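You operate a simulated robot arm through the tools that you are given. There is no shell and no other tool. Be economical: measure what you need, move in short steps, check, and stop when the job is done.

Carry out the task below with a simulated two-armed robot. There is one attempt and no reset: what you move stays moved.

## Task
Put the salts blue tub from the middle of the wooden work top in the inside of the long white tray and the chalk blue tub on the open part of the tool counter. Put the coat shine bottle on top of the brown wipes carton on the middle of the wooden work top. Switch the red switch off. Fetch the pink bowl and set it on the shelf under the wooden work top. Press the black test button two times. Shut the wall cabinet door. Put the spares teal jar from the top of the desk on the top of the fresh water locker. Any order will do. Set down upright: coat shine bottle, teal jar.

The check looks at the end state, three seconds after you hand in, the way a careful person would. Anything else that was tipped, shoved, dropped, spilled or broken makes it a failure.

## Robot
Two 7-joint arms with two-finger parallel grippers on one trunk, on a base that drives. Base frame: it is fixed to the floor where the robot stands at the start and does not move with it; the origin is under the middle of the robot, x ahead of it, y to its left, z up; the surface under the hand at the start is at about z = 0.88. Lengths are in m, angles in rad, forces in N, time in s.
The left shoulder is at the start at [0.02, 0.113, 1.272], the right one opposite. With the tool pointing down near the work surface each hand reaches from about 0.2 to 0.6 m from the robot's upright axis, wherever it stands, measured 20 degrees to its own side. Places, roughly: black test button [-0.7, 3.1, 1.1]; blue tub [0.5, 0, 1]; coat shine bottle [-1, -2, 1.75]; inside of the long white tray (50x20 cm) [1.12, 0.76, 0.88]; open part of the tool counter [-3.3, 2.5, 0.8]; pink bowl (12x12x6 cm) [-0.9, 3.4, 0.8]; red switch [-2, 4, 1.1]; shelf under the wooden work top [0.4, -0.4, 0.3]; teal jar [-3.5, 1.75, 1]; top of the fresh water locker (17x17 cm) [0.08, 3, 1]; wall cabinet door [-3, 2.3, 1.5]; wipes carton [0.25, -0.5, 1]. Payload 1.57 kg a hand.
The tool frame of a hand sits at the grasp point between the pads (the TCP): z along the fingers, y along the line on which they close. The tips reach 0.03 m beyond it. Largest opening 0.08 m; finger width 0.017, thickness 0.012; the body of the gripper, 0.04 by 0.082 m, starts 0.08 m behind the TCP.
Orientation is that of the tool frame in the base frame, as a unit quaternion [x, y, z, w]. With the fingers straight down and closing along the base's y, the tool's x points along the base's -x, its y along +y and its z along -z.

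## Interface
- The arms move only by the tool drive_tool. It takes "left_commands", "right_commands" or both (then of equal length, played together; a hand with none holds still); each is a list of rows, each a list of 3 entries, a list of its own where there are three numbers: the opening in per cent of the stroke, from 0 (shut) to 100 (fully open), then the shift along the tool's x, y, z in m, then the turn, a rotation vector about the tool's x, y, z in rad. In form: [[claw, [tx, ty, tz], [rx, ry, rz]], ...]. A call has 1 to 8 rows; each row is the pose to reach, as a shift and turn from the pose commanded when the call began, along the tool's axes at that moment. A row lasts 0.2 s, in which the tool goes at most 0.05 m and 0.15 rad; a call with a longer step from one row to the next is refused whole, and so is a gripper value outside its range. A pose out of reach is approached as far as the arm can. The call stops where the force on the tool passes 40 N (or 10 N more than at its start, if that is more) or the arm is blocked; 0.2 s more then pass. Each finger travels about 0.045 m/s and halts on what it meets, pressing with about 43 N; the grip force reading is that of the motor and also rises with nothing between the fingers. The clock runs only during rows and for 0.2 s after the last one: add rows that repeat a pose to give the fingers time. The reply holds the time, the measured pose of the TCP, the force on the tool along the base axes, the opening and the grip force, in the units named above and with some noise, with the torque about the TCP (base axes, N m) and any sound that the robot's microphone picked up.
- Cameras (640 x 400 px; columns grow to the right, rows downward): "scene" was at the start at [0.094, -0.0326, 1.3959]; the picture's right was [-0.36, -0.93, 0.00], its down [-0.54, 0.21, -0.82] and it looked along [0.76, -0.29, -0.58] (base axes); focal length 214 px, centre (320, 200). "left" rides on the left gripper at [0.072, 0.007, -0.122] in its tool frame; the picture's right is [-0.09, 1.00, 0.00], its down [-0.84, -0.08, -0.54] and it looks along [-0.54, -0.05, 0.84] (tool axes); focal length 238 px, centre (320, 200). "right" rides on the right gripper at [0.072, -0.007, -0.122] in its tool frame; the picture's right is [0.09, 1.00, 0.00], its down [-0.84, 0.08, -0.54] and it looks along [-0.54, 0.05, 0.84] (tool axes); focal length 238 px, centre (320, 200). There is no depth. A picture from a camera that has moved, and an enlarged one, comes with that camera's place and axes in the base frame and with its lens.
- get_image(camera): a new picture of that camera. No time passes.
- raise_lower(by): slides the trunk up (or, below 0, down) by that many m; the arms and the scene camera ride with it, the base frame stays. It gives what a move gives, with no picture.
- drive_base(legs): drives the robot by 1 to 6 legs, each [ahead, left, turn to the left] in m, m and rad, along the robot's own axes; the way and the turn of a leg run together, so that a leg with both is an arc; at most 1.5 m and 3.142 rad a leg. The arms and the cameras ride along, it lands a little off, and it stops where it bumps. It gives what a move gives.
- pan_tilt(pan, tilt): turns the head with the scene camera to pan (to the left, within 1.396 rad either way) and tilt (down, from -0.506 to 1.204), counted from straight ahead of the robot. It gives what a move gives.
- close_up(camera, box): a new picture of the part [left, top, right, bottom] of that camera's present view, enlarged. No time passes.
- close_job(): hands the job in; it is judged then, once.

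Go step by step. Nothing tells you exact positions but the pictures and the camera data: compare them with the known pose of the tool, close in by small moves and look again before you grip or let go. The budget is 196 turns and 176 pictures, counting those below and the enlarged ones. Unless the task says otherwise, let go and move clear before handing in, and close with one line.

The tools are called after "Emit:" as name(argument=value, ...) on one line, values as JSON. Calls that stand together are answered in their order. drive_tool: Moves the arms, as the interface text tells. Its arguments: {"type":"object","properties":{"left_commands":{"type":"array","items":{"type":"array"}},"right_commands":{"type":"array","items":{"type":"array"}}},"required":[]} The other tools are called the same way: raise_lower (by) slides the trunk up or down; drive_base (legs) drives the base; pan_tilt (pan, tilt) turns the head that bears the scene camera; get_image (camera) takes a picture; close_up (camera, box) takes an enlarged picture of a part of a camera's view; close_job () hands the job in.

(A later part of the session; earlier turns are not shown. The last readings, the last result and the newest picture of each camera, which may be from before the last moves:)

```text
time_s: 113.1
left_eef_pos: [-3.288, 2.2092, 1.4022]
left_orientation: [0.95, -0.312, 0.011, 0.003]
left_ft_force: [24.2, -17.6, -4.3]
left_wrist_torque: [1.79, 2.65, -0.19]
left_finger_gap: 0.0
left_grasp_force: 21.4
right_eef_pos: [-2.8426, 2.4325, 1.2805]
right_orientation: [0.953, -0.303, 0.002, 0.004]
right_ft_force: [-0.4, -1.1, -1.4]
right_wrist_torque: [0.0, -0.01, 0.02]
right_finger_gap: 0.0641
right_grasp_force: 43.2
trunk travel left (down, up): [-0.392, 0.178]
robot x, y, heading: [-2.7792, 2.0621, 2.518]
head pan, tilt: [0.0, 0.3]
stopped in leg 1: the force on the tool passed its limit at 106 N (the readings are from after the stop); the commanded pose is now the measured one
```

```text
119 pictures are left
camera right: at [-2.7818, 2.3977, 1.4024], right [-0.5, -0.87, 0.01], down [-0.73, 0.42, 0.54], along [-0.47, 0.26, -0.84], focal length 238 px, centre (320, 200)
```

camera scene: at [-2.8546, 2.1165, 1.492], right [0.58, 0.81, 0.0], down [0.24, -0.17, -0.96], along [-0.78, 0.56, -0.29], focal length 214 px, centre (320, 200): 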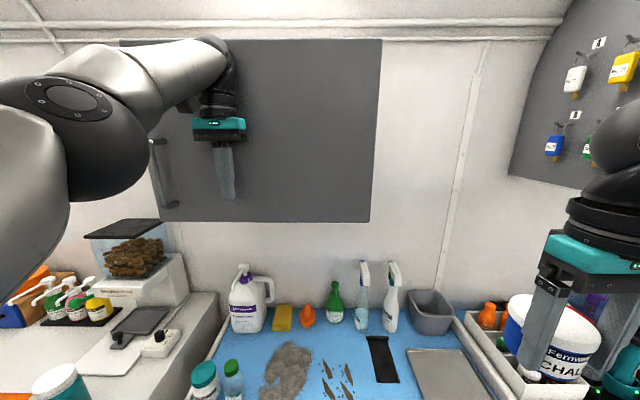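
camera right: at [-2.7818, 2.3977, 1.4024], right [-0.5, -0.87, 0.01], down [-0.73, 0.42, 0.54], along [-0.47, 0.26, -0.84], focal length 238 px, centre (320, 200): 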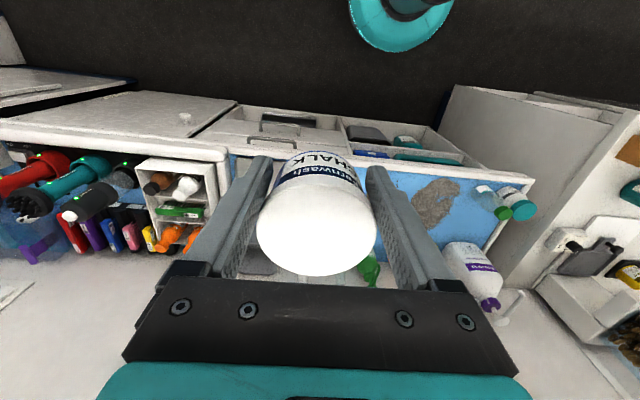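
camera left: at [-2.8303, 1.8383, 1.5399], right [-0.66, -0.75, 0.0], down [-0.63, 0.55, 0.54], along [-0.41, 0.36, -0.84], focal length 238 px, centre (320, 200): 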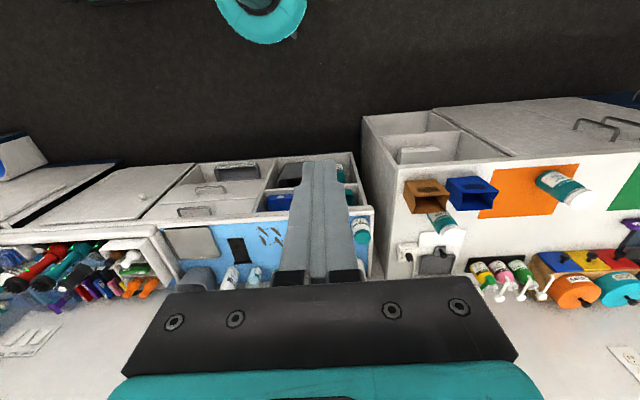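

The door is seated: firm resistance, and flush in view. I'll retract the left hand and look down at the counter for the chalk tub's spot.

Emit:
drive_tool(left_commands=[[0, [0.04, 0, 0], [0, 0, 0]], [0, [0.08, 0, 0], [0, 0, 0]], [0, [0.12, 0, 0], [0, 0, 0]], [0, [0.16, 0.02, 0], [0, 0, 0]], [0, [0.2, 0.04, 0], [0, 0, 0]], [0, [0.24, 0.06, 0], [0, 0, 0]]])

Emit:
pan_tilt(pan=-0.1, tilt=0.75)

Emit:
get_image(camera="scene")

```text
time_s: 114.5
left_eef_pos: [-3.1319, 2.0205, 1.404]
left_orientation: [0.95, -0.311, 0.012, 0.003]
left_ft_force: [-0.2, -0.4, -0.6]
left_wrist_torque: [0.02, 0.06, 0.02]
left_finger_gap: 0.0
left_grasp_force: 21.1
right_eef_pos: [-2.8461, 2.436, 1.2787]
right_orientation: [0.953, -0.304, 0.003, 0.004]
right_ft_force: [1.5, -0.1, -0.3]
right_wrist_torque: [-0.03, 0.01, 0.02]
right_finger_gap: 0.0639
right_grasp_force: 43.7
trunk travel left (down, up): [-0.392, 0.178]
robot x, y, heading: [-2.7799, 2.0615, 2.52]
head pan, tilt: [0.0, 0.3]
```

```text
time_s: 115.4
left_eef_pos: [-3.1338, 2.022, 1.4034]
left_orientation: [0.95, -0.311, 0.013, 0.003]
left_ft_force: [0.4, 0.1, -0.2]
left_wrist_torque: [0.05, 0.01, -0.04]
left_finger_gap: 0.0002
left_grasp_force: 21.3
right_eef_pos: [-2.8459, 2.4365, 1.2795]
right_orientation: [0.953, -0.304, 0.005, 0.004]
right_ft_force: [0.1, -0.3, -1.2]
right_wrist_torque: [-0.02, -0.01, -0.01]
right_finger_gap: 0.0638
right_grasp_force: 43.6
trunk travel left (down, up): [-0.392, 0.178]
robot x, y, heading: [-2.7786, 2.0617, 2.515]
head pan, tilt: [-0.099, 0.75]
```

```text
118 pictures are left
camera scene: at [-2.8469, 2.1212, 1.4512], right [0.66, 0.75, 0.0], down [0.51, -0.45, -0.73], along [-0.55, 0.49, -0.68], focal length 214 px, centre (320, 200)
```

scene: 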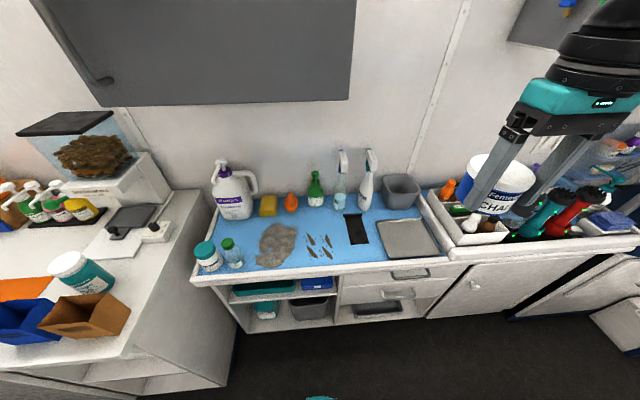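

The clear patch on the mat is behind the bits and in front of the green pump, at about (-3.28, 2.50). I'll turn slightly left and move in so the right hand can reach it.

Emit:
drive_base(legs=[[0, 0, 0.25], [0.12, -0.03, 0]])

Emit:
pan_tilt(pan=-0.35, tilt=0.85)

Emit:
get_image(camera="scene")

Emit:
get_image(camera="right")

```text
time_s: 117.5
left_eef_pos: [-3.2105, 2.0045, 1.4032]
left_orientation: [0.982, -0.187, 0.013, 0.002]
left_ft_force: [0.0, 0.3, -0.3]
left_wrist_torque: [-0.02, -0.02, 0.0]
left_finger_gap: 0.0001
left_grasp_force: 21.1
right_eef_pos: [-3.0392, 2.4783, 1.2783]
right_orientation: [0.984, -0.18, 0.004, 0.003]
right_ft_force: [-0.9, 0.6, -0.1]
right_wrist_torque: [-0.02, -0.03, -0.03]
right_finger_gap: 0.0159
right_grasp_force: 0.0
trunk travel left (down, up): [-0.392, 0.178]
robot x, y, heading: [-2.8753, 2.1321, 2.777]
head pan, tilt: [-0.099, 0.75]
```

```text
time_s: 118.3
left_eef_pos: [-3.2104, 2.0019, 1.4037]
left_orientation: [0.982, -0.187, 0.013, 0.001]
left_ft_force: [0.6, -0.6, -0.1]
left_wrist_torque: [0.01, -0.01, -0.01]
left_finger_gap: 0.0
left_grasp_force: 20.8
right_eef_pos: [-3.0385, 2.4777, 1.2784]
right_orientation: [0.984, -0.179, 0.005, 0.004]
right_ft_force: [-0.5, 0.1, 0.0]
right_wrist_torque: [-0.01, 0.0, 0.0]
right_finger_gap: 0.016
right_grasp_force: 0.2
trunk travel left (down, up): [-0.392, 0.178]
robot x, y, heading: [-2.8779, 2.1303, 2.776]
head pan, tilt: [-0.351, 0.85]
```

```text
117 pictures are left
camera scene: at [-2.9433, 2.1858, 1.4432], right [0.66, 0.75, 0.0], down [0.57, -0.49, -0.66], along [-0.5, 0.43, -0.75], focal length 214 px, centre (320, 200)
```

scene: 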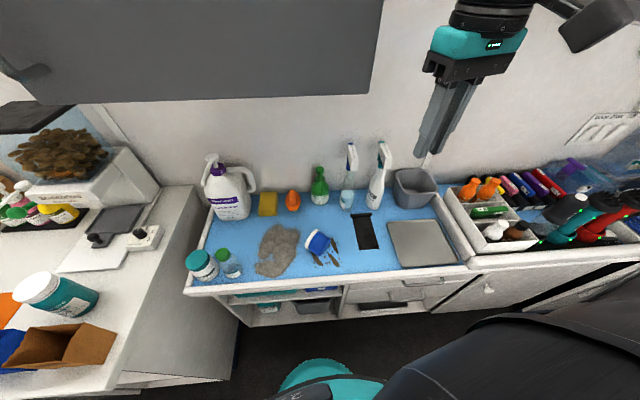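

```text
116 pictures are left
camera right: at [-2.9717, 2.4593, 1.4016], right [-0.27, -0.96, 0.01], down [-0.81, 0.23, 0.53], along [-0.52, 0.14, -0.85], focal length 238 px, centre (320, 200)
```

right: 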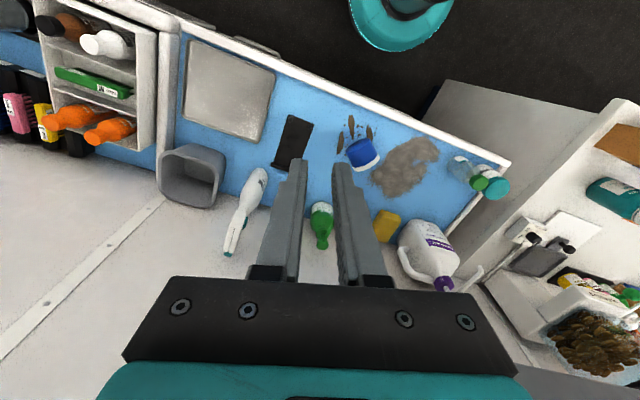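

The chalk tub slipped out and landed on the mat. I'll take a close look at how it lies.

Emit:
close_up(camera="scene", box=[240, 180, 400, 280])

Emit:
close_up(camera="right", box=[270, 90, 470, 215])

```text
4.00 times, centred on (320, 230) of scene
camera zoom: at [-2.9433, 2.1858, 1.4432], right [0.66, 0.75, 0.0], down [0.57, -0.49, -0.66], along [-0.5, 0.43, -0.75], focal length 858 px, centre (320, 80)
```

zoom: 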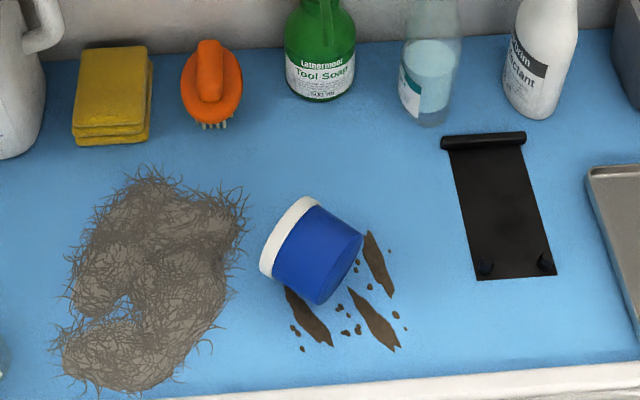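

```text
3.20 times, centred on (370, 152) of right
camera zoom: at [-2.9717, 2.4593, 1.4016], right [-0.27, -0.96, 0.01], down [-0.81, 0.23, 0.53], along [-0.52, 0.14, -0.85], focal length 763 px, centre (160, 352)
```

zoom: 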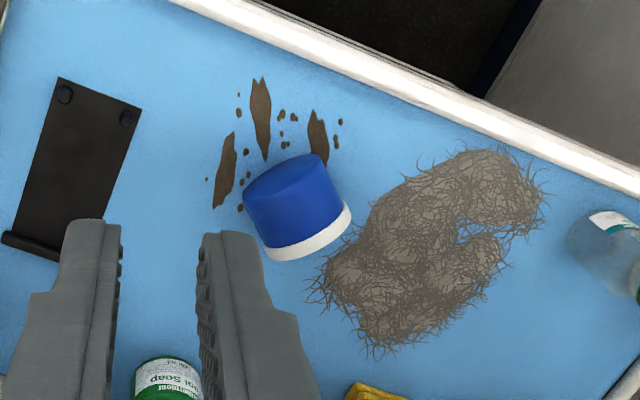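

The tub lies on its side, intact, at about (-3.216, 2.415) on the mat (surface z≈0.805), with the lid pointing along heading ≈3.30. I'll regrip it across its diameter and tilt it upright, starting by moving above it with the tool yawed to match.

Emit:
drive_tool(right_commands=[[60, [-0.036, 0.0305, 0], [0, 0, -0.13]], [100, [-0.072, 0.061, 0], [0, 0, -0.26]], [100, [-0.108, 0.0915, 0], [0, 0, -0.39]], [100, [-0.144, 0.122, 0], [0, 0, -0.52]], [100, [-0.144, 0.122, 0.05], [0, 0, -0.52]]])

Emit:
raise_lower(by=-0.2)

Emit:
get_image(camera="right")

Emit:
get_image(camera="scene")

```text
time_s: 118.9
left_eef_pos: [-3.2108, 2.003, 1.4027]
left_orientation: [0.982, -0.187, 0.014, 0.002]
left_ft_force: [-1.3, -0.8, -1.2]
left_wrist_torque: [0.03, -0.17, 0.03]
left_finger_gap: 0.0
left_grasp_force: 21.3
right_eef_pos: [-3.1082, 2.4533, 1.2795]
right_orientation: [0.997, -0.074, 0.018, 0.001]
right_ft_force: [39.7, 5.7, 10.8]
right_wrist_torque: [-0.55, 4.97, -0.86]
right_finger_gap: 0.067
right_grasp_force: 0.1
trunk travel left (down, up): [-0.392, 0.178]
robot x, y, heading: [-2.876, 2.1355, 2.771]
head pan, tilt: [-0.351, 0.85]
stopped in row 3 (right hand): the force on the tool passed its limit at 104 N (the readings are from after the stop); the commanded pose is now the measured one
```

```text
time_s: 121.1
left_eef_pos: [-3.2106, 2.0027, 1.2038]
left_orientation: [0.982, -0.187, 0.014, 0.002]
left_ft_force: [-0.2, -0.5, 0.0]
left_wrist_torque: [0.0, -0.03, 0.0]
left_finger_gap: 0.0
left_grasp_force: 21.5
right_eef_pos: [-3.1101, 2.4528, 1.0784]
right_orientation: [0.997, -0.072, 0.015, 0.002]
right_ft_force: [0.8, 0.2, -1.2]
right_wrist_torque: [-0.03, -0.01, -0.06]
right_finger_gap: 0.0802
right_grasp_force: 0.0
trunk travel left (down, up): [-0.192, 0.378]
robot x, y, heading: [-2.8778, 2.1306, 2.775]
head pan, tilt: [-0.351, 0.85]
```

```text
113 pictures are left
camera right: at [-3.0444, 2.4486, 1.2026], right [-0.05, -1.0, 0.0], down [-0.86, 0.05, 0.52], along [-0.52, 0.03, -0.86], focal length 238 px, centre (320, 200)
```

right: 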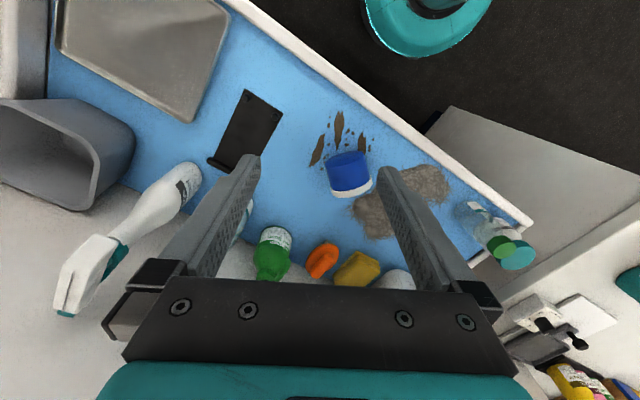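

```text
112 pictures are left
camera scene: at [-2.9434, 2.1862, 1.2432], right [0.66, 0.75, 0.0], down [0.56, -0.5, -0.66], along [-0.5, 0.44, -0.75], focal length 214 px, centre (320, 200)
```

scene: 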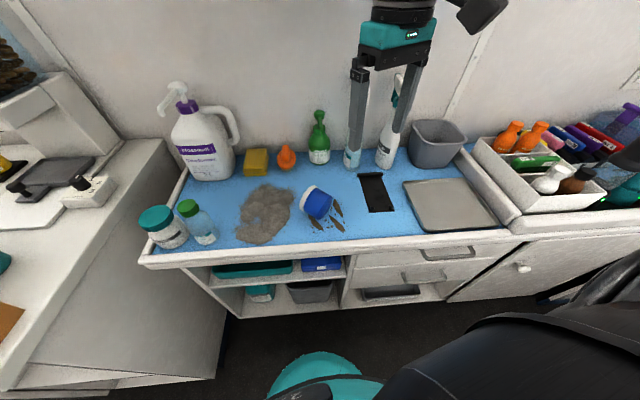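

The wrist touched the closed cabinet's front at the higher level; now I'm below it and clear. I'll finish the alignment over the tub at this height.

Emit:
drive_tool(right_commands=[[100, [-0.033, 0.0175, 0], [0, 0, -0.1]], [100, [-0.066, 0.035, 0.0], [0, 0, -0.2]], [100, [-0.0994, 0.0528, 0.0], [0, 0, -0.3]], [100, [-0.0994, 0.0528, 0.04], [0, 0, -0.3]]])

Emit:
get_image(camera="right")

Emit:
get_image(camera="scene")

```text
time_s: 122.1
left_eef_pos: [-3.2127, 2.0026, 1.204]
left_orientation: [0.982, -0.186, 0.013, 0.002]
left_ft_force: [1.2, -0.1, 0.1]
left_wrist_torque: [0.02, 0.04, 0.0]
left_finger_gap: 0.0
left_grasp_force: 21.6
right_eef_pos: [-3.2176, 2.4146, 1.038]
right_orientation: [0.997, 0.079, 0.012, 0.002]
right_ft_force: [1.0, -0.2, -0.3]
right_wrist_torque: [0.0, 0.06, -0.02]
right_finger_gap: 0.08
right_grasp_force: 0.0
trunk travel left (down, up): [-0.192, 0.378]
robot x, y, heading: [-2.879, 2.1317, 2.771]
head pan, tilt: [-0.351, 0.85]
```

```text
111 pictures are left
camera right: at [-3.1531, 2.4332, 1.1621], right [0.25, -0.97, 0.01], down [-0.83, -0.21, 0.52], along [-0.5, -0.14, -0.85], focal length 238 px, centre (320, 200)
```

right: 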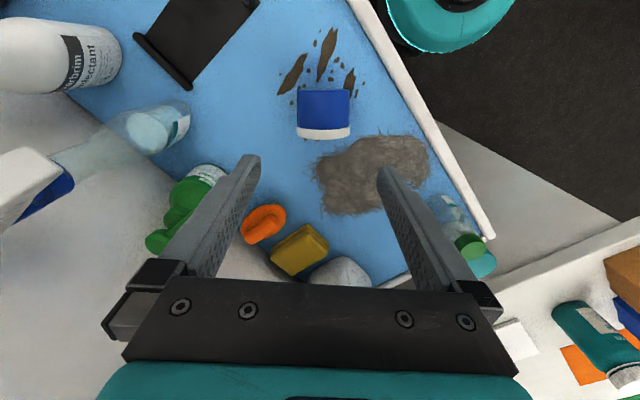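

```text
110 pictures are left
camera scene: at [-2.946, 2.187, 1.2441], right [0.66, 0.75, 0.0], down [0.57, -0.49, -0.66], along [-0.5, 0.43, -0.75], focal length 214 px, centre (320, 200)
```

scene: 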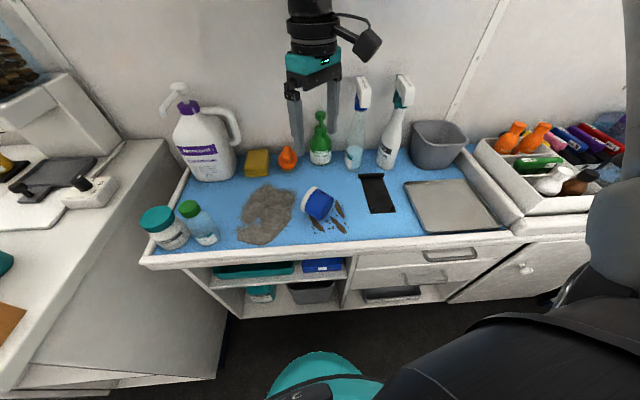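

The tool yaw matches the tub axis and it's centred. I'll descend with a small back-lean, then check before closing.

Emit:
drive_tool(right_commands=[[100, [0, 0.005, 0.04], [0, 0.1, 0]], [100, [0, 0.005, 0.08], [0, 0.2, 0]], [100, [0, 0.005, 0.12], [0, 0.3, 0]], [100, [0, 0.005, 0.155], [0, 0.3, 0]], [100, [0, 0.005, 0.18], [0, 0.3, 0]], [100, [0, 0.005, 0.188], [0, 0.3, 0]]])

Emit:
get_image(camera="right")

Emit:
get_image(camera="scene")

```text
time_s: 123.5
left_eef_pos: [-3.2116, 2.003, 1.2033]
left_orientation: [0.982, -0.187, 0.014, 0.001]
left_ft_force: [1.0, 0.0, -0.2]
left_wrist_torque: [0.0, -0.04, -0.01]
left_finger_gap: 0.0002
left_grasp_force: 21.2
right_eef_pos: [-3.1468, 2.4363, 0.8855]
right_orientation: [0.984, 0.076, 0.163, -0.008]
right_ft_force: [0.3, 0.6, 0.6]
right_wrist_torque: [0.01, 0.0, 0.01]
right_finger_gap: 0.08
right_grasp_force: 0.1
right hand out of reach, approached as far as the arm can: row 2, 3, 4, 5, 6
trunk travel left (down, up): [-0.192, 0.378]
robot x, y, heading: [-2.877, 2.1337, 2.775]
head pan, tilt: [-0.351, 0.85]
```

```text
109 pictures are left
camera right: at [-3.1222, 2.4486, 1.0247], right [0.24, -0.97, 0.04], down [-0.94, -0.22, 0.24], along [-0.23, -0.09, -0.97], focal length 238 px, centre (320, 200)
```

right: 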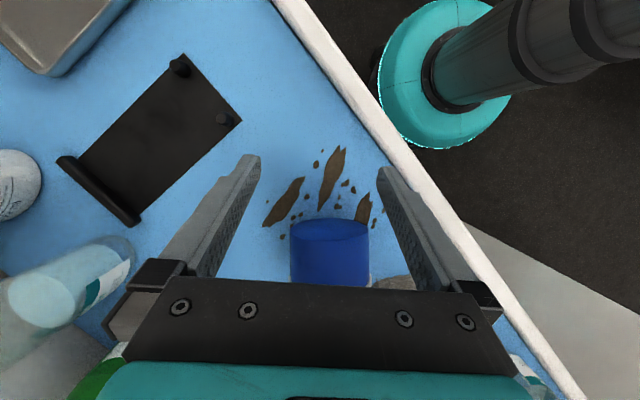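

```text
108 pictures are left
camera scene: at [-2.9434, 2.1862, 1.2431], right [0.66, 0.75, 0.0], down [0.56, -0.5, -0.66], along [-0.5, 0.44, -0.75], focal length 214 px, centre (320, 200)
```

scene: 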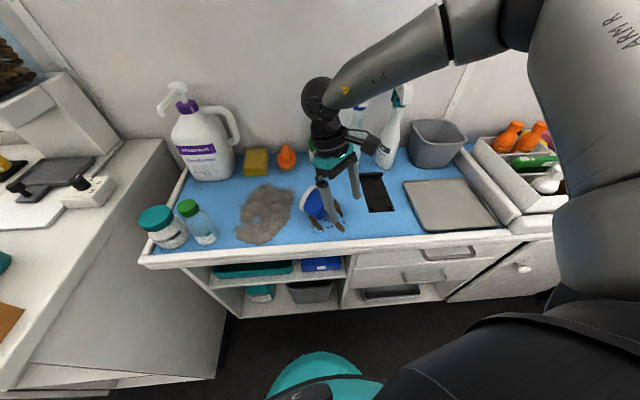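

The leaned pose is just out of reach. I'll lift a bit and bring the base about 7 cm closer (its front still has clearance).

Emit:
drive_tool(right_commands=[[100, [0, 0, -0.04], [0, 0, 0]], [100, [0, 0, -0.07], [0, -0.1, 0]]])

Emit:
drive_base(legs=[[0.06, 0.05, 0]])

Emit:
get_image(camera="right")

```text
time_s: 124.1
left_eef_pos: [-3.2103, 2.0034, 1.2036]
left_orientation: [0.982, -0.187, 0.014, 0.001]
left_ft_force: [0.1, 1.0, -0.6]
left_wrist_torque: [-0.01, 0.02, 0.0]
left_finger_gap: 0.0
left_grasp_force: 20.8
right_eef_pos: [-3.1671, 2.436, 0.9557]
right_orientation: [0.99, 0.077, 0.115, -0.005]
right_ft_force: [-0.7, -0.2, 0.5]
right_wrist_torque: [0.02, -0.02, 0.0]
right_finger_gap: 0.08
right_grasp_force: 0.0
trunk travel left (down, up): [-0.192, 0.378]
robot x, y, heading: [-2.877, 2.1347, 2.767]
head pan, tilt: [-0.351, 0.85]
```

```text
time_s: 125.1
left_eef_pos: [-3.2856, 1.9801, 1.203]
left_orientation: [0.982, -0.189, 0.014, 0.001]
left_ft_force: [0.6, -0.8, -0.4]
left_wrist_torque: [0.0, -0.03, -0.02]
left_finger_gap: 0.0002
left_grasp_force: 21.1
right_eef_pos: [-3.2417, 2.413, 0.9538]
right_orientation: [0.99, 0.076, 0.115, -0.004]
right_ft_force: [-0.5, 0.7, 0.1]
right_wrist_torque: [0.0, 0.01, -0.02]
right_finger_gap: 0.08
right_grasp_force: 0.1
trunk travel left (down, up): [-0.192, 0.378]
robot x, y, heading: [-2.9505, 2.1038, 2.77]
head pan, tilt: [-0.351, 0.85]
```

```text
107 pictures are left
camera right: at [-3.2034, 2.4267, 1.0893], right [0.24, -0.97, 0.03], down [-0.92, -0.22, 0.34], along [-0.32, -0.11, -0.94], focal length 238 px, centre (320, 200)
```

right: 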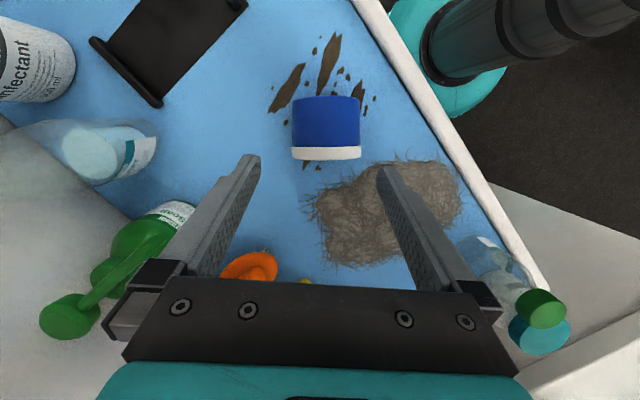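

Along the tool's current axis the tub centre lies 0.107 m ahead. I'll go straight in.

Emit:
drive_tool(right_commands=[[100, [0.001, 0.004, 0.04], [0, 0, 0]], [100, [0.003, 0.004, 0.08], [0, 0, 0]], [100, [0.003, 0.004, 0.104], [0, 0, 0]], [100, [0.003, 0.004, 0.104], [0, 0, 0]]])

Emit:
get_image(camera="right")

```text
time_s: 126.1
left_eef_pos: [-3.286, 1.9798, 1.2037]
left_orientation: [0.982, -0.188, 0.014, 0.002]
left_ft_force: [-0.2, -0.1, -0.1]
left_wrist_torque: [0.02, -0.01, -0.02]
left_finger_gap: 0.0
left_grasp_force: 20.6
right_eef_pos: [-3.2137, 2.4121, 0.8524]
right_orientation: [0.99, 0.077, 0.115, -0.004]
right_ft_force: [1.0, 1.0, -0.3]
right_wrist_torque: [0.02, -0.04, 0.01]
right_finger_gap: 0.08
right_grasp_force: 0.1
trunk travel left (down, up): [-0.192, 0.378]
robot x, y, heading: [-2.9548, 2.106, 2.772]
head pan, tilt: [-0.351, 0.85]
```

```text
106 pictures are left
camera right: at [-3.1755, 2.4258, 0.9882], right [0.24, -0.97, 0.03], down [-0.92, -0.22, 0.34], along [-0.32, -0.11, -0.94], focal length 238 px, centre (320, 200)
```

right: 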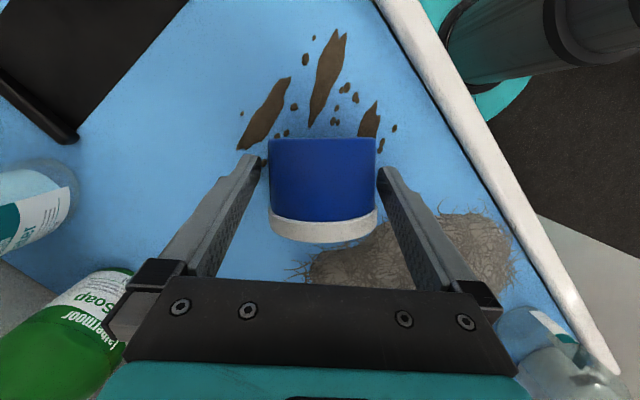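

It straddles the tub nicely. I'll close and lift a little.

Emit:
drive_tool(right_commands=[[60, [0, 0, 0], [0, 0, 0]], [20, [0, 0, 0], [0, 0, 0]], [20, [0, 0, 0], [0, 0, 0]], [20, [0, 0, 0], [0, 0, 0]], [20, [0, 0, 0], [0, 0, 0]], [20, [0.008, 0, -0.034], [0, 0, 0]], [20, [0.016, 0, -0.068], [0, 0, 0]]])

Emit:
get_image(camera="right")

```text
time_s: 127.7
left_eef_pos: [-3.2855, 1.9799, 1.2033]
left_orientation: [0.982, -0.188, 0.014, 0.002]
left_ft_force: [-0.2, -1.1, -0.5]
left_wrist_torque: [-0.04, 0.02, 0.01]
left_finger_gap: 0.0
left_grasp_force: 20.6
right_eef_pos: [-3.2145, 2.4132, 0.9252]
right_orientation: [0.99, 0.077, 0.115, -0.005]
right_ft_force: [0.1, -0.3, -0.6]
right_wrist_torque: [0.03, 0.01, 0.01]
right_finger_gap: 0.066
right_grasp_force: 43.0
trunk travel left (down, up): [-0.192, 0.378]
robot x, y, heading: [-2.9508, 2.1083, 2.766]
head pan, tilt: [-0.351, 0.85]
```

```text
105 pictures are left
camera right: at [-3.1765, 2.428, 1.0604], right [0.24, -0.97, 0.03], down [-0.92, -0.22, 0.34], along [-0.32, -0.11, -0.94], focal length 238 px, centre (320, 200)
```

right: 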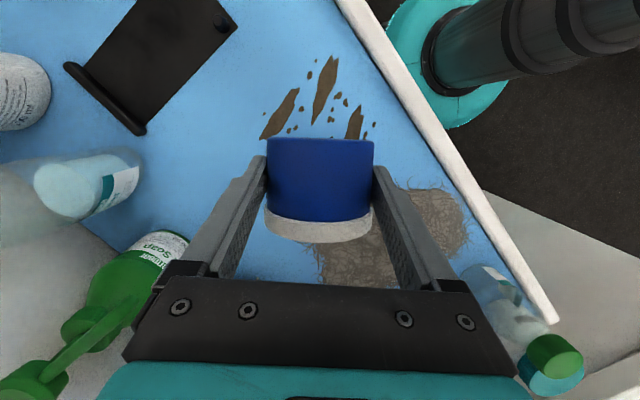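

The tub is held firmly. I'll rotate it about the closing axis toward upright, shifting slightly to a clear patch.

Emit:
drive_tool(right_commands=[[20, [0, 0, -0.01], [0, -0.15, 0]], [20, [-0.003, -0.005, -0.01], [0, -0.3, 0]], [20, [-0.006, -0.012, -0.01], [0, -0.45, 0]], [20, [-0.01, -0.018, -0.01], [0, -0.6, 0]], [20, [-0.014, -0.024, -0.01], [0, -0.75, 0]], [20, [-0.017, -0.03, -0.01], [0, -0.9, 0]], [20, [-0.02, -0.0355, -0.01], [0, -1.05, 0]], [20, [-0.02, -0.0355, -0.01], [0, -1.2, 0]]])

Emit:
get_image(camera="right")

Emit:
get_image(camera="scene")

```text
time_s: 129.5
left_eef_pos: [-3.2843, 1.9794, 1.2025]
left_orientation: [0.982, -0.188, 0.014, 0.002]
left_ft_force: [-0.1, 0.1, -0.9]
left_wrist_torque: [-0.04, 0.04, 0.05]
left_finger_gap: 0.0
left_grasp_force: 21.4
right_eef_pos: [-3.2413, 2.4439, 0.9293]
right_orientation: [0.881, 0.066, -0.466, 0.041]
right_ft_force: [-0.1, 0.0, -1.3]
right_wrist_torque: [-0.01, 0.0, -0.01]
right_finger_gap: 0.0657
right_grasp_force: 42.8
trunk travel left (down, up): [-0.192, 0.378]
robot x, y, heading: [-2.9491, 2.1045, 2.764]
head pan, tilt: [-0.351, 0.85]
```

```text
104 pictures are left
camera right: at [-3.1044, 2.4728, 0.9382], right [0.2, -0.98, -0.07], down [-0.01, -0.07, 1.0], along [-0.98, -0.2, -0.03], focal length 238 px, centre (320, 200)
```

right: 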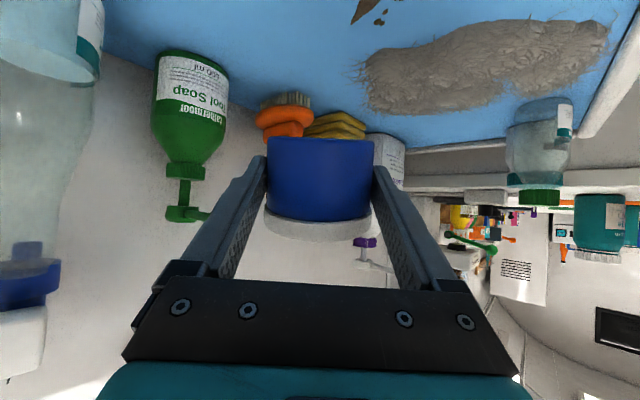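

```text
103 pictures are left
camera scene: at [-3.0173, 2.1627, 1.2431], right [0.66, 0.75, 0.0], down [0.56, -0.5, -0.66], along [-0.5, 0.44, -0.75], focal length 214 px, centre (320, 200)
```

scene: 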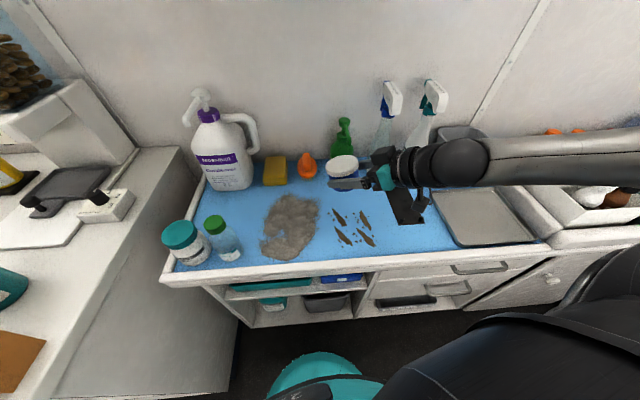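

The tub is about 20° from upright. I'll lower gently until its edge touches the mat.

Emit:
drive_tool(right_commands=[[20, [0.025, 0, 0.017], [0, 0, 0]], [20, [0.045, 0, 0.031], [0, -0.06, 0]], [20, [0.055, 0, 0.037], [0, -0.1, 0]], [20, [0.062, 0, 0.042], [0, -0.1, 0]], [20, [0.066, 0, 0.045], [0, -0.1, 0]], [20, [0.07, 0, 0.048], [0, -0.1, 0]]])

Emit:
get_image(camera="right")

Emit:
close_up(camera="scene", box=[260, 110, 460, 250])

```text
time_s: 130.9
left_eef_pos: [-3.2857, 1.9796, 1.204]
left_orientation: [0.982, -0.188, 0.014, 0.002]
left_ft_force: [0.1, 0.8, 0.0]
left_wrist_torque: [0.02, 0.02, 0.05]
left_finger_gap: 0.0
left_grasp_force: 21.1
right_eef_pos: [-3.2404, 2.4443, 0.8436]
right_orientation: [0.858, 0.064, -0.508, 0.043]
right_ft_force: [-0.8, -0.2, -1.0]
right_wrist_torque: [0.01, -0.06, 0.0]
right_finger_gap: 0.0655
right_grasp_force: 42.8
right hand out of reach, approached as far as the arm can: row 2
trunk travel left (down, up): [-0.192, 0.378]
robot x, y, heading: [-2.9533, 2.1042, 2.771]
head pan, tilt: [-0.351, 0.85]
```

```text
102 pictures are left
camera right: at [-3.1045, 2.4727, 0.8386], right [0.2, -0.98, -0.07], down [0.08, -0.06, 0.99], along [-0.98, -0.2, 0.07], focal length 238 px, centre (320, 200)
```

right: 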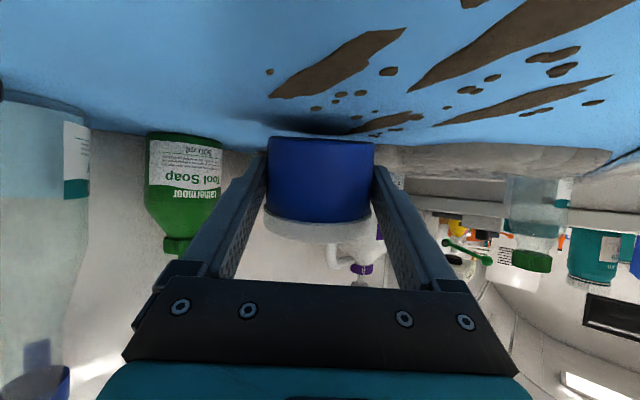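

```text
2.86 times, centred on (360, 180) of scene
camera zoom: at [-3.0176, 2.1626, 1.2431], right [0.66, 0.75, 0.0], down [0.56, -0.5, -0.66], along [-0.5, 0.44, -0.75], focal length 613 px, centre (206, 257)
```

zoom: 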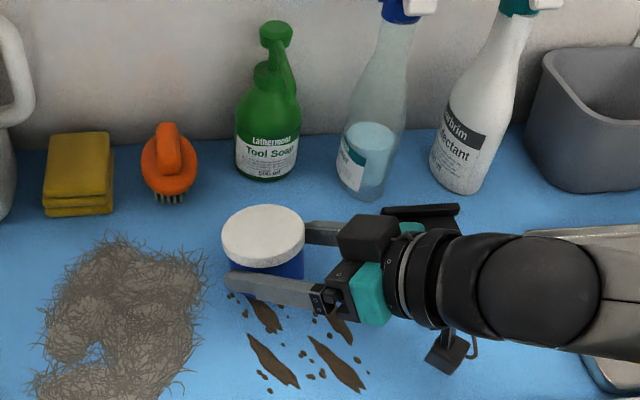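

It's nearly upright just above the mat. I'll go down a few more millimetres until contact.

Emit:
drive_tool(right_commands=[[20, [0.003, 0, 0.002], [0, 0, 0]], [20, [0.006, 0, 0.004], [0, 0, 0]], [20, [0.009, 0, 0.005], [0, 0, 0]]])

Emit:
get_image(camera="right")

```text
time_s: 131.7
left_eef_pos: [-3.2847, 1.9797, 1.2042]
left_orientation: [0.982, -0.188, 0.014, 0.002]
left_ft_force: [-0.8, 0.0, -0.4]
left_wrist_torque: [-0.01, -0.01, 0.01]
left_finger_gap: 0.0
left_grasp_force: 21.4
right_eef_pos: [-3.2434, 2.4445, 0.8396]
right_orientation: [0.855, 0.065, -0.514, 0.041]
right_ft_force: [0.8, 3.5, 24.1]
right_wrist_torque: [-0.15, 0.97, -0.15]
right_finger_gap: 0.0655
right_grasp_force: 42.6
trunk travel left (down, up): [-0.192, 0.378]
robot x, y, heading: [-2.953, 2.1055, 2.769]
head pan, tilt: [-0.351, 0.85]
```

```text
100 pictures are left
camera right: at [-3.1064, 2.4734, 0.8331], right [0.2, -0.98, -0.08], down [0.1, -0.06, 0.99], along [-0.98, -0.2, 0.08], focal length 238 px, centre (320, 200)
```

right: 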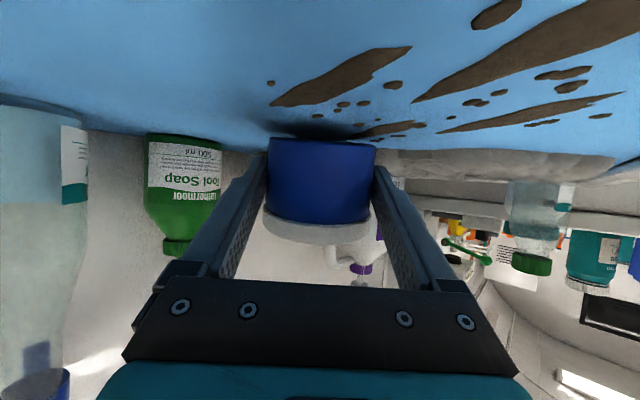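

Contact is made. I'll open and wait for the tub to settle before withdrawing.

Emit:
drive_tool(right_commands=[[85, [0, 0, 0], [0, 0, 0]], [100, [0, 0, 0], [0, 0, 0]], [100, [0, 0, 0], [0, 0, 0]], [100, [0, 0, 0], [0, 0, 0]]])

Emit:
get_image(camera="right")

Emit:
close_up(camera="scene", box=[260, 110, 460, 250])

```text
time_s: 132.7
left_eef_pos: [-3.2838, 1.9806, 1.2034]
left_orientation: [0.982, -0.188, 0.014, 0.002]
left_ft_force: [-0.1, -0.6, 0.4]
left_wrist_torque: [0.01, 0.01, 0.0]
left_finger_gap: 0.0002
left_grasp_force: 21.4
right_eef_pos: [-3.2413, 2.4445, 0.8343]
right_orientation: [0.858, 0.064, -0.508, 0.043]
right_ft_force: [0.1, 0.7, -0.3]
right_wrist_torque: [0.0, 0.01, 0.0]
right_finger_gap: 0.08
right_grasp_force: 0.0
trunk travel left (down, up): [-0.192, 0.378]
robot x, y, heading: [-2.9488, 2.1078, 2.775]
head pan, tilt: [-0.351, 0.85]
```

```text
99 pictures are left
camera right: at [-3.1044, 2.4729, 0.8295], right [0.2, -0.98, -0.07], down [0.08, -0.06, 0.99], along [-0.98, -0.2, 0.07], focal length 238 px, centre (320, 200)
```

right: 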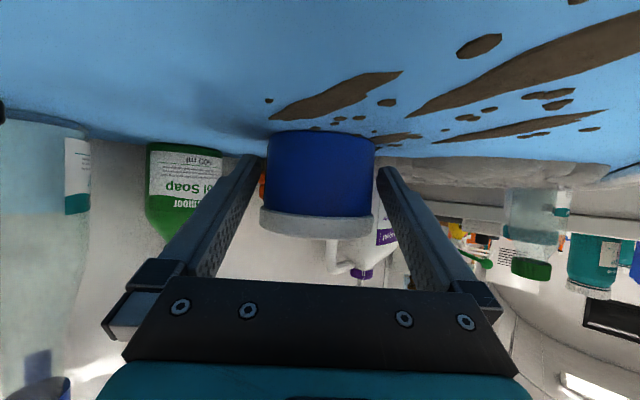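

```text
2.86 times, centred on (360, 180) of scene
camera zoom: at [-3.0174, 2.1626, 1.2431], right [0.66, 0.75, 0.0], down [0.56, -0.5, -0.66], along [-0.5, 0.44, -0.75], focal length 613 px, centre (206, 257)
```

zoom: 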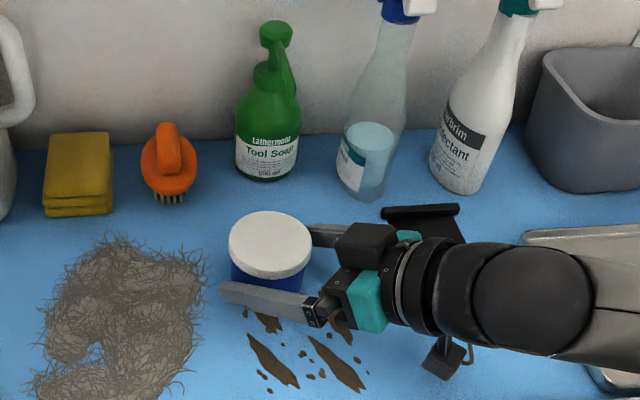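

The chalk tub stands upright, and I'm withdrawing along the finger axis. Then I'll restore the hand's downward pose and tuck it.

Emit:
drive_tool(right_commands=[[100, [0, 0, -0.03], [0, 0, 0]], [100, [0, 0, -0.07], [0, 0, 0]], [100, [-0.02, 0, -0.11], [0, 0.1, 0]], [100, [-0.05, 0, -0.13], [0, 0.25, 0]], [100, [-0.08, 0, -0.15], [0, 0.4, 0]], [100, [-0.11, 0, -0.17], [0, 0.55, 0]], [100, [-0.14, 0, -0.18], [0, 0.7, 0]], [100, [-0.17, 0, -0.19], [0, 0.85, 0]]])

Emit:
get_image(camera="scene")

```text
time_s: 134.5
left_eef_pos: [-3.2843, 1.9798, 1.2034]
left_orientation: [0.982, -0.188, 0.013, 0.001]
left_ft_force: [0.2, -0.2, -0.9]
left_wrist_torque: [0.0, 0.03, -0.03]
left_finger_gap: 0.0002
left_grasp_force: 21.2
right_eef_pos: [-3.1587, 2.4604, 1.0754]
right_orientation: [0.991, 0.075, -0.108, 0.013]
right_ft_force: [-0.5, -0.5, 0.1]
right_wrist_torque: [0.02, 0.03, -0.01]
right_finger_gap: 0.08
right_grasp_force: 0.0
right hand out of reach, approached as far as the arm can: row 3, 4
trunk travel left (down, up): [-0.192, 0.378]
robot x, y, heading: [-2.9551, 2.1093, 2.768]
head pan, tilt: [-0.351, 0.85]
```

```text
97 pictures are left
camera scene: at [-3.0178, 2.162, 1.2431], right [0.66, 0.75, 0.0], down [0.56, -0.5, -0.66], along [-0.5, 0.44, -0.75], focal length 214 px, centre (320, 200)
```

scene: 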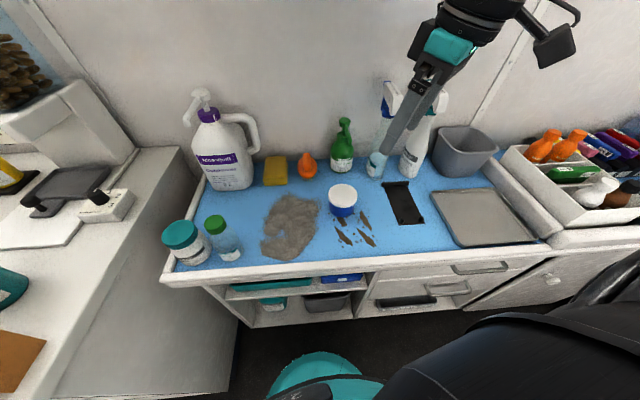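

Chalk is done. I'll back away, face the desk again and slide left to the SPARES jar, squaring the right hand on the way.

Emit:
drive_base(legs=[[-0.38, 0, 0], [0, 0, -0.272], [0, 0.74, 0]])

Emit:
drive_tool(right_commands=[[60, [0, 0, 0], [0, 0.05, 0.13]], [20, [0, 0, 0], [0, 0.1, 0.26]], [0, [0, 0, 0], [0, 0.15, 0.39]], [0, [0, 0, 0], [0, 0.2, 0.52]]], left_commands=[[40, [0, 0, 0], [0, 0, 0]], [100, [0, 0, 0], [0, 0, 0]], [100, [0, 0, 0], [0, 0, 0]], [100, [0, 0, 0], [0, 0, 0]]])

Emit:
pan_tilt(pan=0, tilt=0.7)

Emit:
get_image(camera="scene")

Emit:
get_image(camera="left")

```text
time_s: 141.4
left_eef_pos: [-3.4023, 1.3505, 1.2038]
left_orientation: [0.946, -0.324, 0.014, 0.004]
left_ft_force: [0.2, 0.0, -0.1]
left_wrist_torque: [0.01, 0.0, -0.03]
left_finger_gap: 0.0001
left_grasp_force: 21.3
right_eef_pos: [-3.1459, 1.7764, 1.0753]
right_orientation: [0.992, -0.064, -0.11, -0.003]
right_ft_force: [0.3, 0.2, -0.9]
right_wrist_torque: [0.03, 0.02, 0.01]
right_finger_gap: 0.0801
right_grasp_force: 0.0
trunk travel left (down, up): [-0.192, 0.378]
robot x, y, heading: [-3.0438, 1.383, 2.489]
head pan, tilt: [-0.351, 0.85]
```

```text
time_s: 142.4
left_eef_pos: [-3.4015, 1.3524, 1.2018]
left_orientation: [0.946, -0.324, 0.013, 0.004]
left_ft_force: [0.2, -0.4, 0.6]
left_wrist_torque: [0.02, 0.0, 0.03]
left_finger_gap: 0.0799
left_grasp_force: 0.0
right_eef_pos: [-3.1472, 1.7768, 1.0755]
right_orientation: [0.947, -0.318, -0.008, 0.032]
right_ft_force: [0.5, 0.8, 0.5]
right_wrist_torque: [0.03, 0.03, 0.02]
right_finger_gap: 0.0
right_grasp_force: 2.8
trunk travel left (down, up): [-0.192, 0.378]
robot x, y, heading: [-3.046, 1.3831, 2.486]
head pan, tilt: [-0.351, 0.85]
```

```text
time_s: 143.3
left_eef_pos: [-3.4016, 1.3528, 1.2032]
left_orientation: [0.946, -0.323, 0.014, 0.003]
left_ft_force: [-0.9, 0.2, -0.2]
left_wrist_torque: [0.0, -0.02, 0.01]
left_finger_gap: 0.0801
left_grasp_force: 0.0
right_eef_pos: [-3.1478, 1.7774, 1.0744]
right_orientation: [0.948, -0.316, -0.008, 0.033]
right_ft_force: [1.1, -0.3, 0.0]
right_wrist_torque: [0.0, -0.01, -0.02]
right_finger_gap: 0.0
right_grasp_force: 21.1
trunk travel left (down, up): [-0.192, 0.378]
robot x, y, heading: [-3.046, 1.3804, 2.488]
head pan, tilt: [0.0, 0.7]
```

```text
96 pictures are left
camera scene: at [-3.1189, 1.4389, 1.2554], right [0.61, 0.79, 0.0], down [0.51, -0.39, -0.76], along [-0.61, 0.47, -0.64], focal length 214 px, centre (320, 200)
```

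scene: 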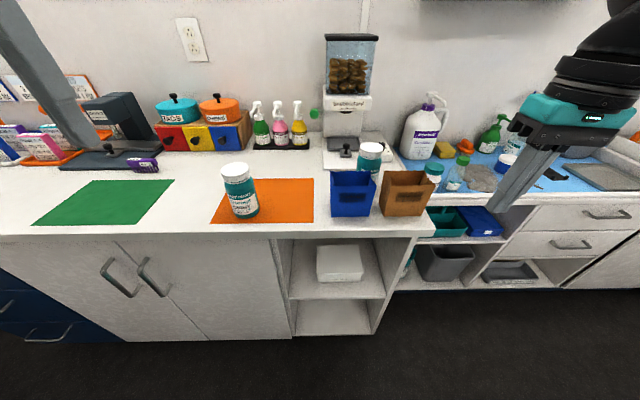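

```text
95 pictures are left
camera left: at [-3.3516, 1.3044, 1.3272], right [-0.68, -0.73, 0.0], down [-0.63, 0.58, 0.52], along [-0.38, 0.36, -0.85], focal length 238 px, centre (320, 200)
```

left: 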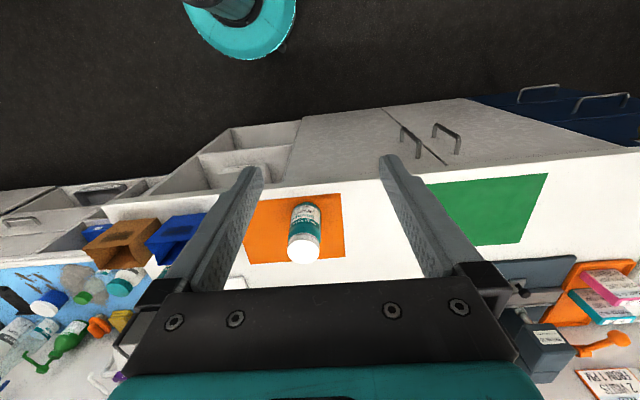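

The jar lies 0.229 m ahead and 0.052 m to the right of the left hand. I'll move above it and check.

Emit:
drive_tool(left_commands=[[100, [-0.045, -0.01, 0.0], [0, -0.028, 0]], [100, [-0.09, -0.02, 0.01], [0, -0.028, 0]], [100, [-0.135, -0.03, 0.02], [0, -0.028, 0]], [100, [-0.18, -0.04, 0.035], [0, -0.028, 0]], [100, [-0.22, -0.05, 0.055], [0, -0.028, 0]], [100, [-0.229, -0.052, 0.09], [0, -0.028, 0]]])

Emit:
get_image(camera="left")

```text
time_s: 144.7
left_eef_pos: [-3.5504, 1.5322, 1.1047]
left_orientation: [0.946, -0.325, 0.0, -0.001]
left_ft_force: [-0.4, -0.1, 0.4]
left_wrist_torque: [0.02, 0.0, 0.02]
left_finger_gap: 0.0799
left_grasp_force: 0.1
right_eef_pos: [-3.1468, 1.7773, 1.0766]
right_orientation: [0.948, -0.316, -0.008, 0.032]
right_ft_force: [0.3, 0.6, -0.7]
right_wrist_torque: [-0.01, 0.02, -0.02]
right_finger_gap: 0.0
right_grasp_force: 21.2
trunk travel left (down, up): [-0.192, 0.378]
robot x, y, heading: [-3.0433, 1.3809, 2.488]
head pan, tilt: [0.0, 0.7]
```

```text
94 pictures are left
camera left: at [-3.4973, 1.4832, 1.2267], right [-0.68, -0.73, 0.0], down [-0.61, 0.57, 0.54], along [-0.4, 0.37, -0.84], focal length 238 px, centre (320, 200)
```

left: 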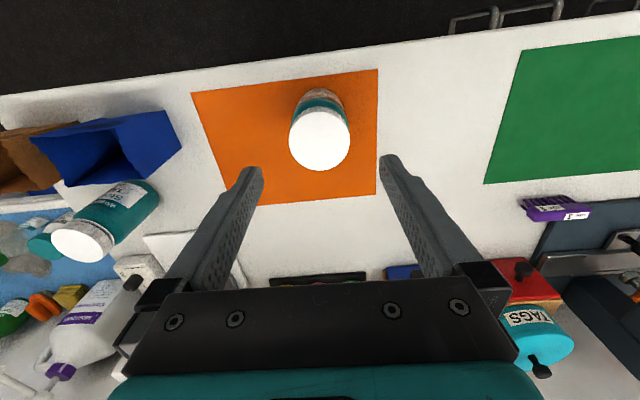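

Centred to a millimetre. I'll descend around the jar.

Emit:
drive_tool(left_commands=[[100, [0.001, 0, 0.04], [0, 0, 0]], [100, [0.001, 0, 0.08], [0, 0, 0]], [100, [0.001, 0, 0.12], [0, 0, 0]], [100, [0.001, 0, 0.148], [0, 0, 0]], [100, [0.001, 0, 0.148], [0, 0, 0]]])

Emit:
get_image(camera="left")

```text
time_s: 145.9
left_eef_pos: [-3.5486, 1.5297, 0.9594]
left_orientation: [0.946, -0.324, -0.001, 0.0]
left_ft_force: [0.1, 0.9, 0.5]
left_wrist_torque: [0.03, -0.01, 0.0]
left_finger_gap: 0.0801
left_grasp_force: 0.1
right_eef_pos: [-3.1459, 1.7771, 1.076]
right_orientation: [0.948, -0.317, -0.009, 0.032]
right_ft_force: [0.3, -0.5, -0.9]
right_wrist_torque: [0.01, 0.01, -0.02]
right_finger_gap: 0.0001
right_grasp_force: 20.9
trunk travel left (down, up): [-0.192, 0.378]
robot x, y, heading: [-3.0452, 1.3803, 2.488]
head pan, tilt: [0.0, 0.7]
```

```text
93 pictures are left
camera left: at [-3.4952, 1.4806, 1.0814], right [-0.68, -0.73, 0.0], down [-0.61, 0.57, 0.54], along [-0.4, 0.37, -0.84], focal length 238 px, centre (320, 200)
```

left: 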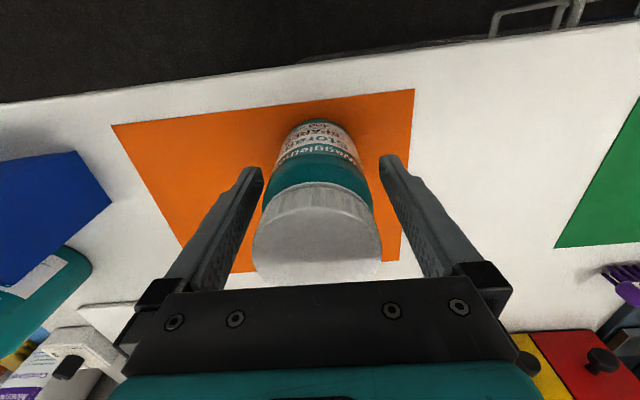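

Good. I'll close on the jar and lift.

Emit:
drive_tool(left_commands=[[50, [0.003, 0, 0], [0, 0, 0]], [20, [0.003, 0, 0], [0, 0, 0]], [20, [0.003, 0, 0], [0, 0, 0]], [20, [0.003, 0, 0], [0, 0, 0]], [20, [0.003, 0, 0], [0, 0, 0]], [20, [0.003, 0, -0.04], [0, 0, 0]], [20, [0.003, 0, -0.08], [0, 0, 0]], [20, [0.003, 0, -0.12], [0, 0, 0]]])

Emit:
get_image(camera="left")

```text
time_s: 147.7
left_eef_pos: [-3.5479, 1.5277, 1.0813]
left_orientation: [0.946, -0.323, 0.0, -0.001]
left_ft_force: [0.5, 0.0, -1.8]
left_wrist_torque: [-0.01, 0.03, -0.01]
left_finger_gap: 0.0615
left_grasp_force: 42.8
right_eef_pos: [-3.1466, 1.7777, 1.0753]
right_orientation: [0.948, -0.317, -0.009, 0.032]
right_ft_force: [0.5, 0.4, -0.4]
right_wrist_torque: [0.01, -0.02, 0.01]
right_finger_gap: 0.0002
right_grasp_force: 21.6
trunk travel left (down, up): [-0.192, 0.378]
robot x, y, heading: [-3.0445, 1.3838, 2.492]
head pan, tilt: [0.0, 0.7]
```

```text
92 pictures are left
camera left: at [-3.495, 1.4792, 1.2023], right [-0.68, -0.73, 0.0], down [-0.61, 0.57, 0.54], along [-0.4, 0.37, -0.84], focal length 238 px, centre (320, 200)
```

left: 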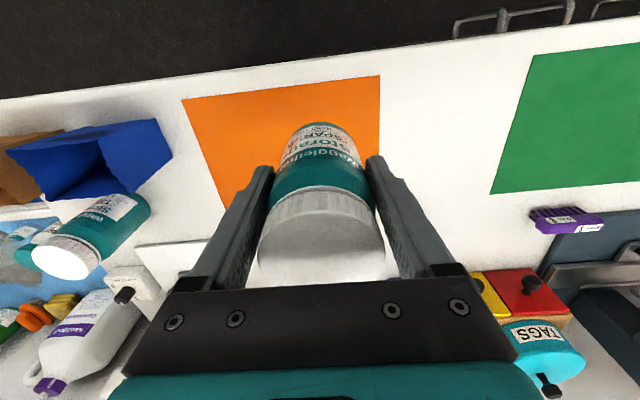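

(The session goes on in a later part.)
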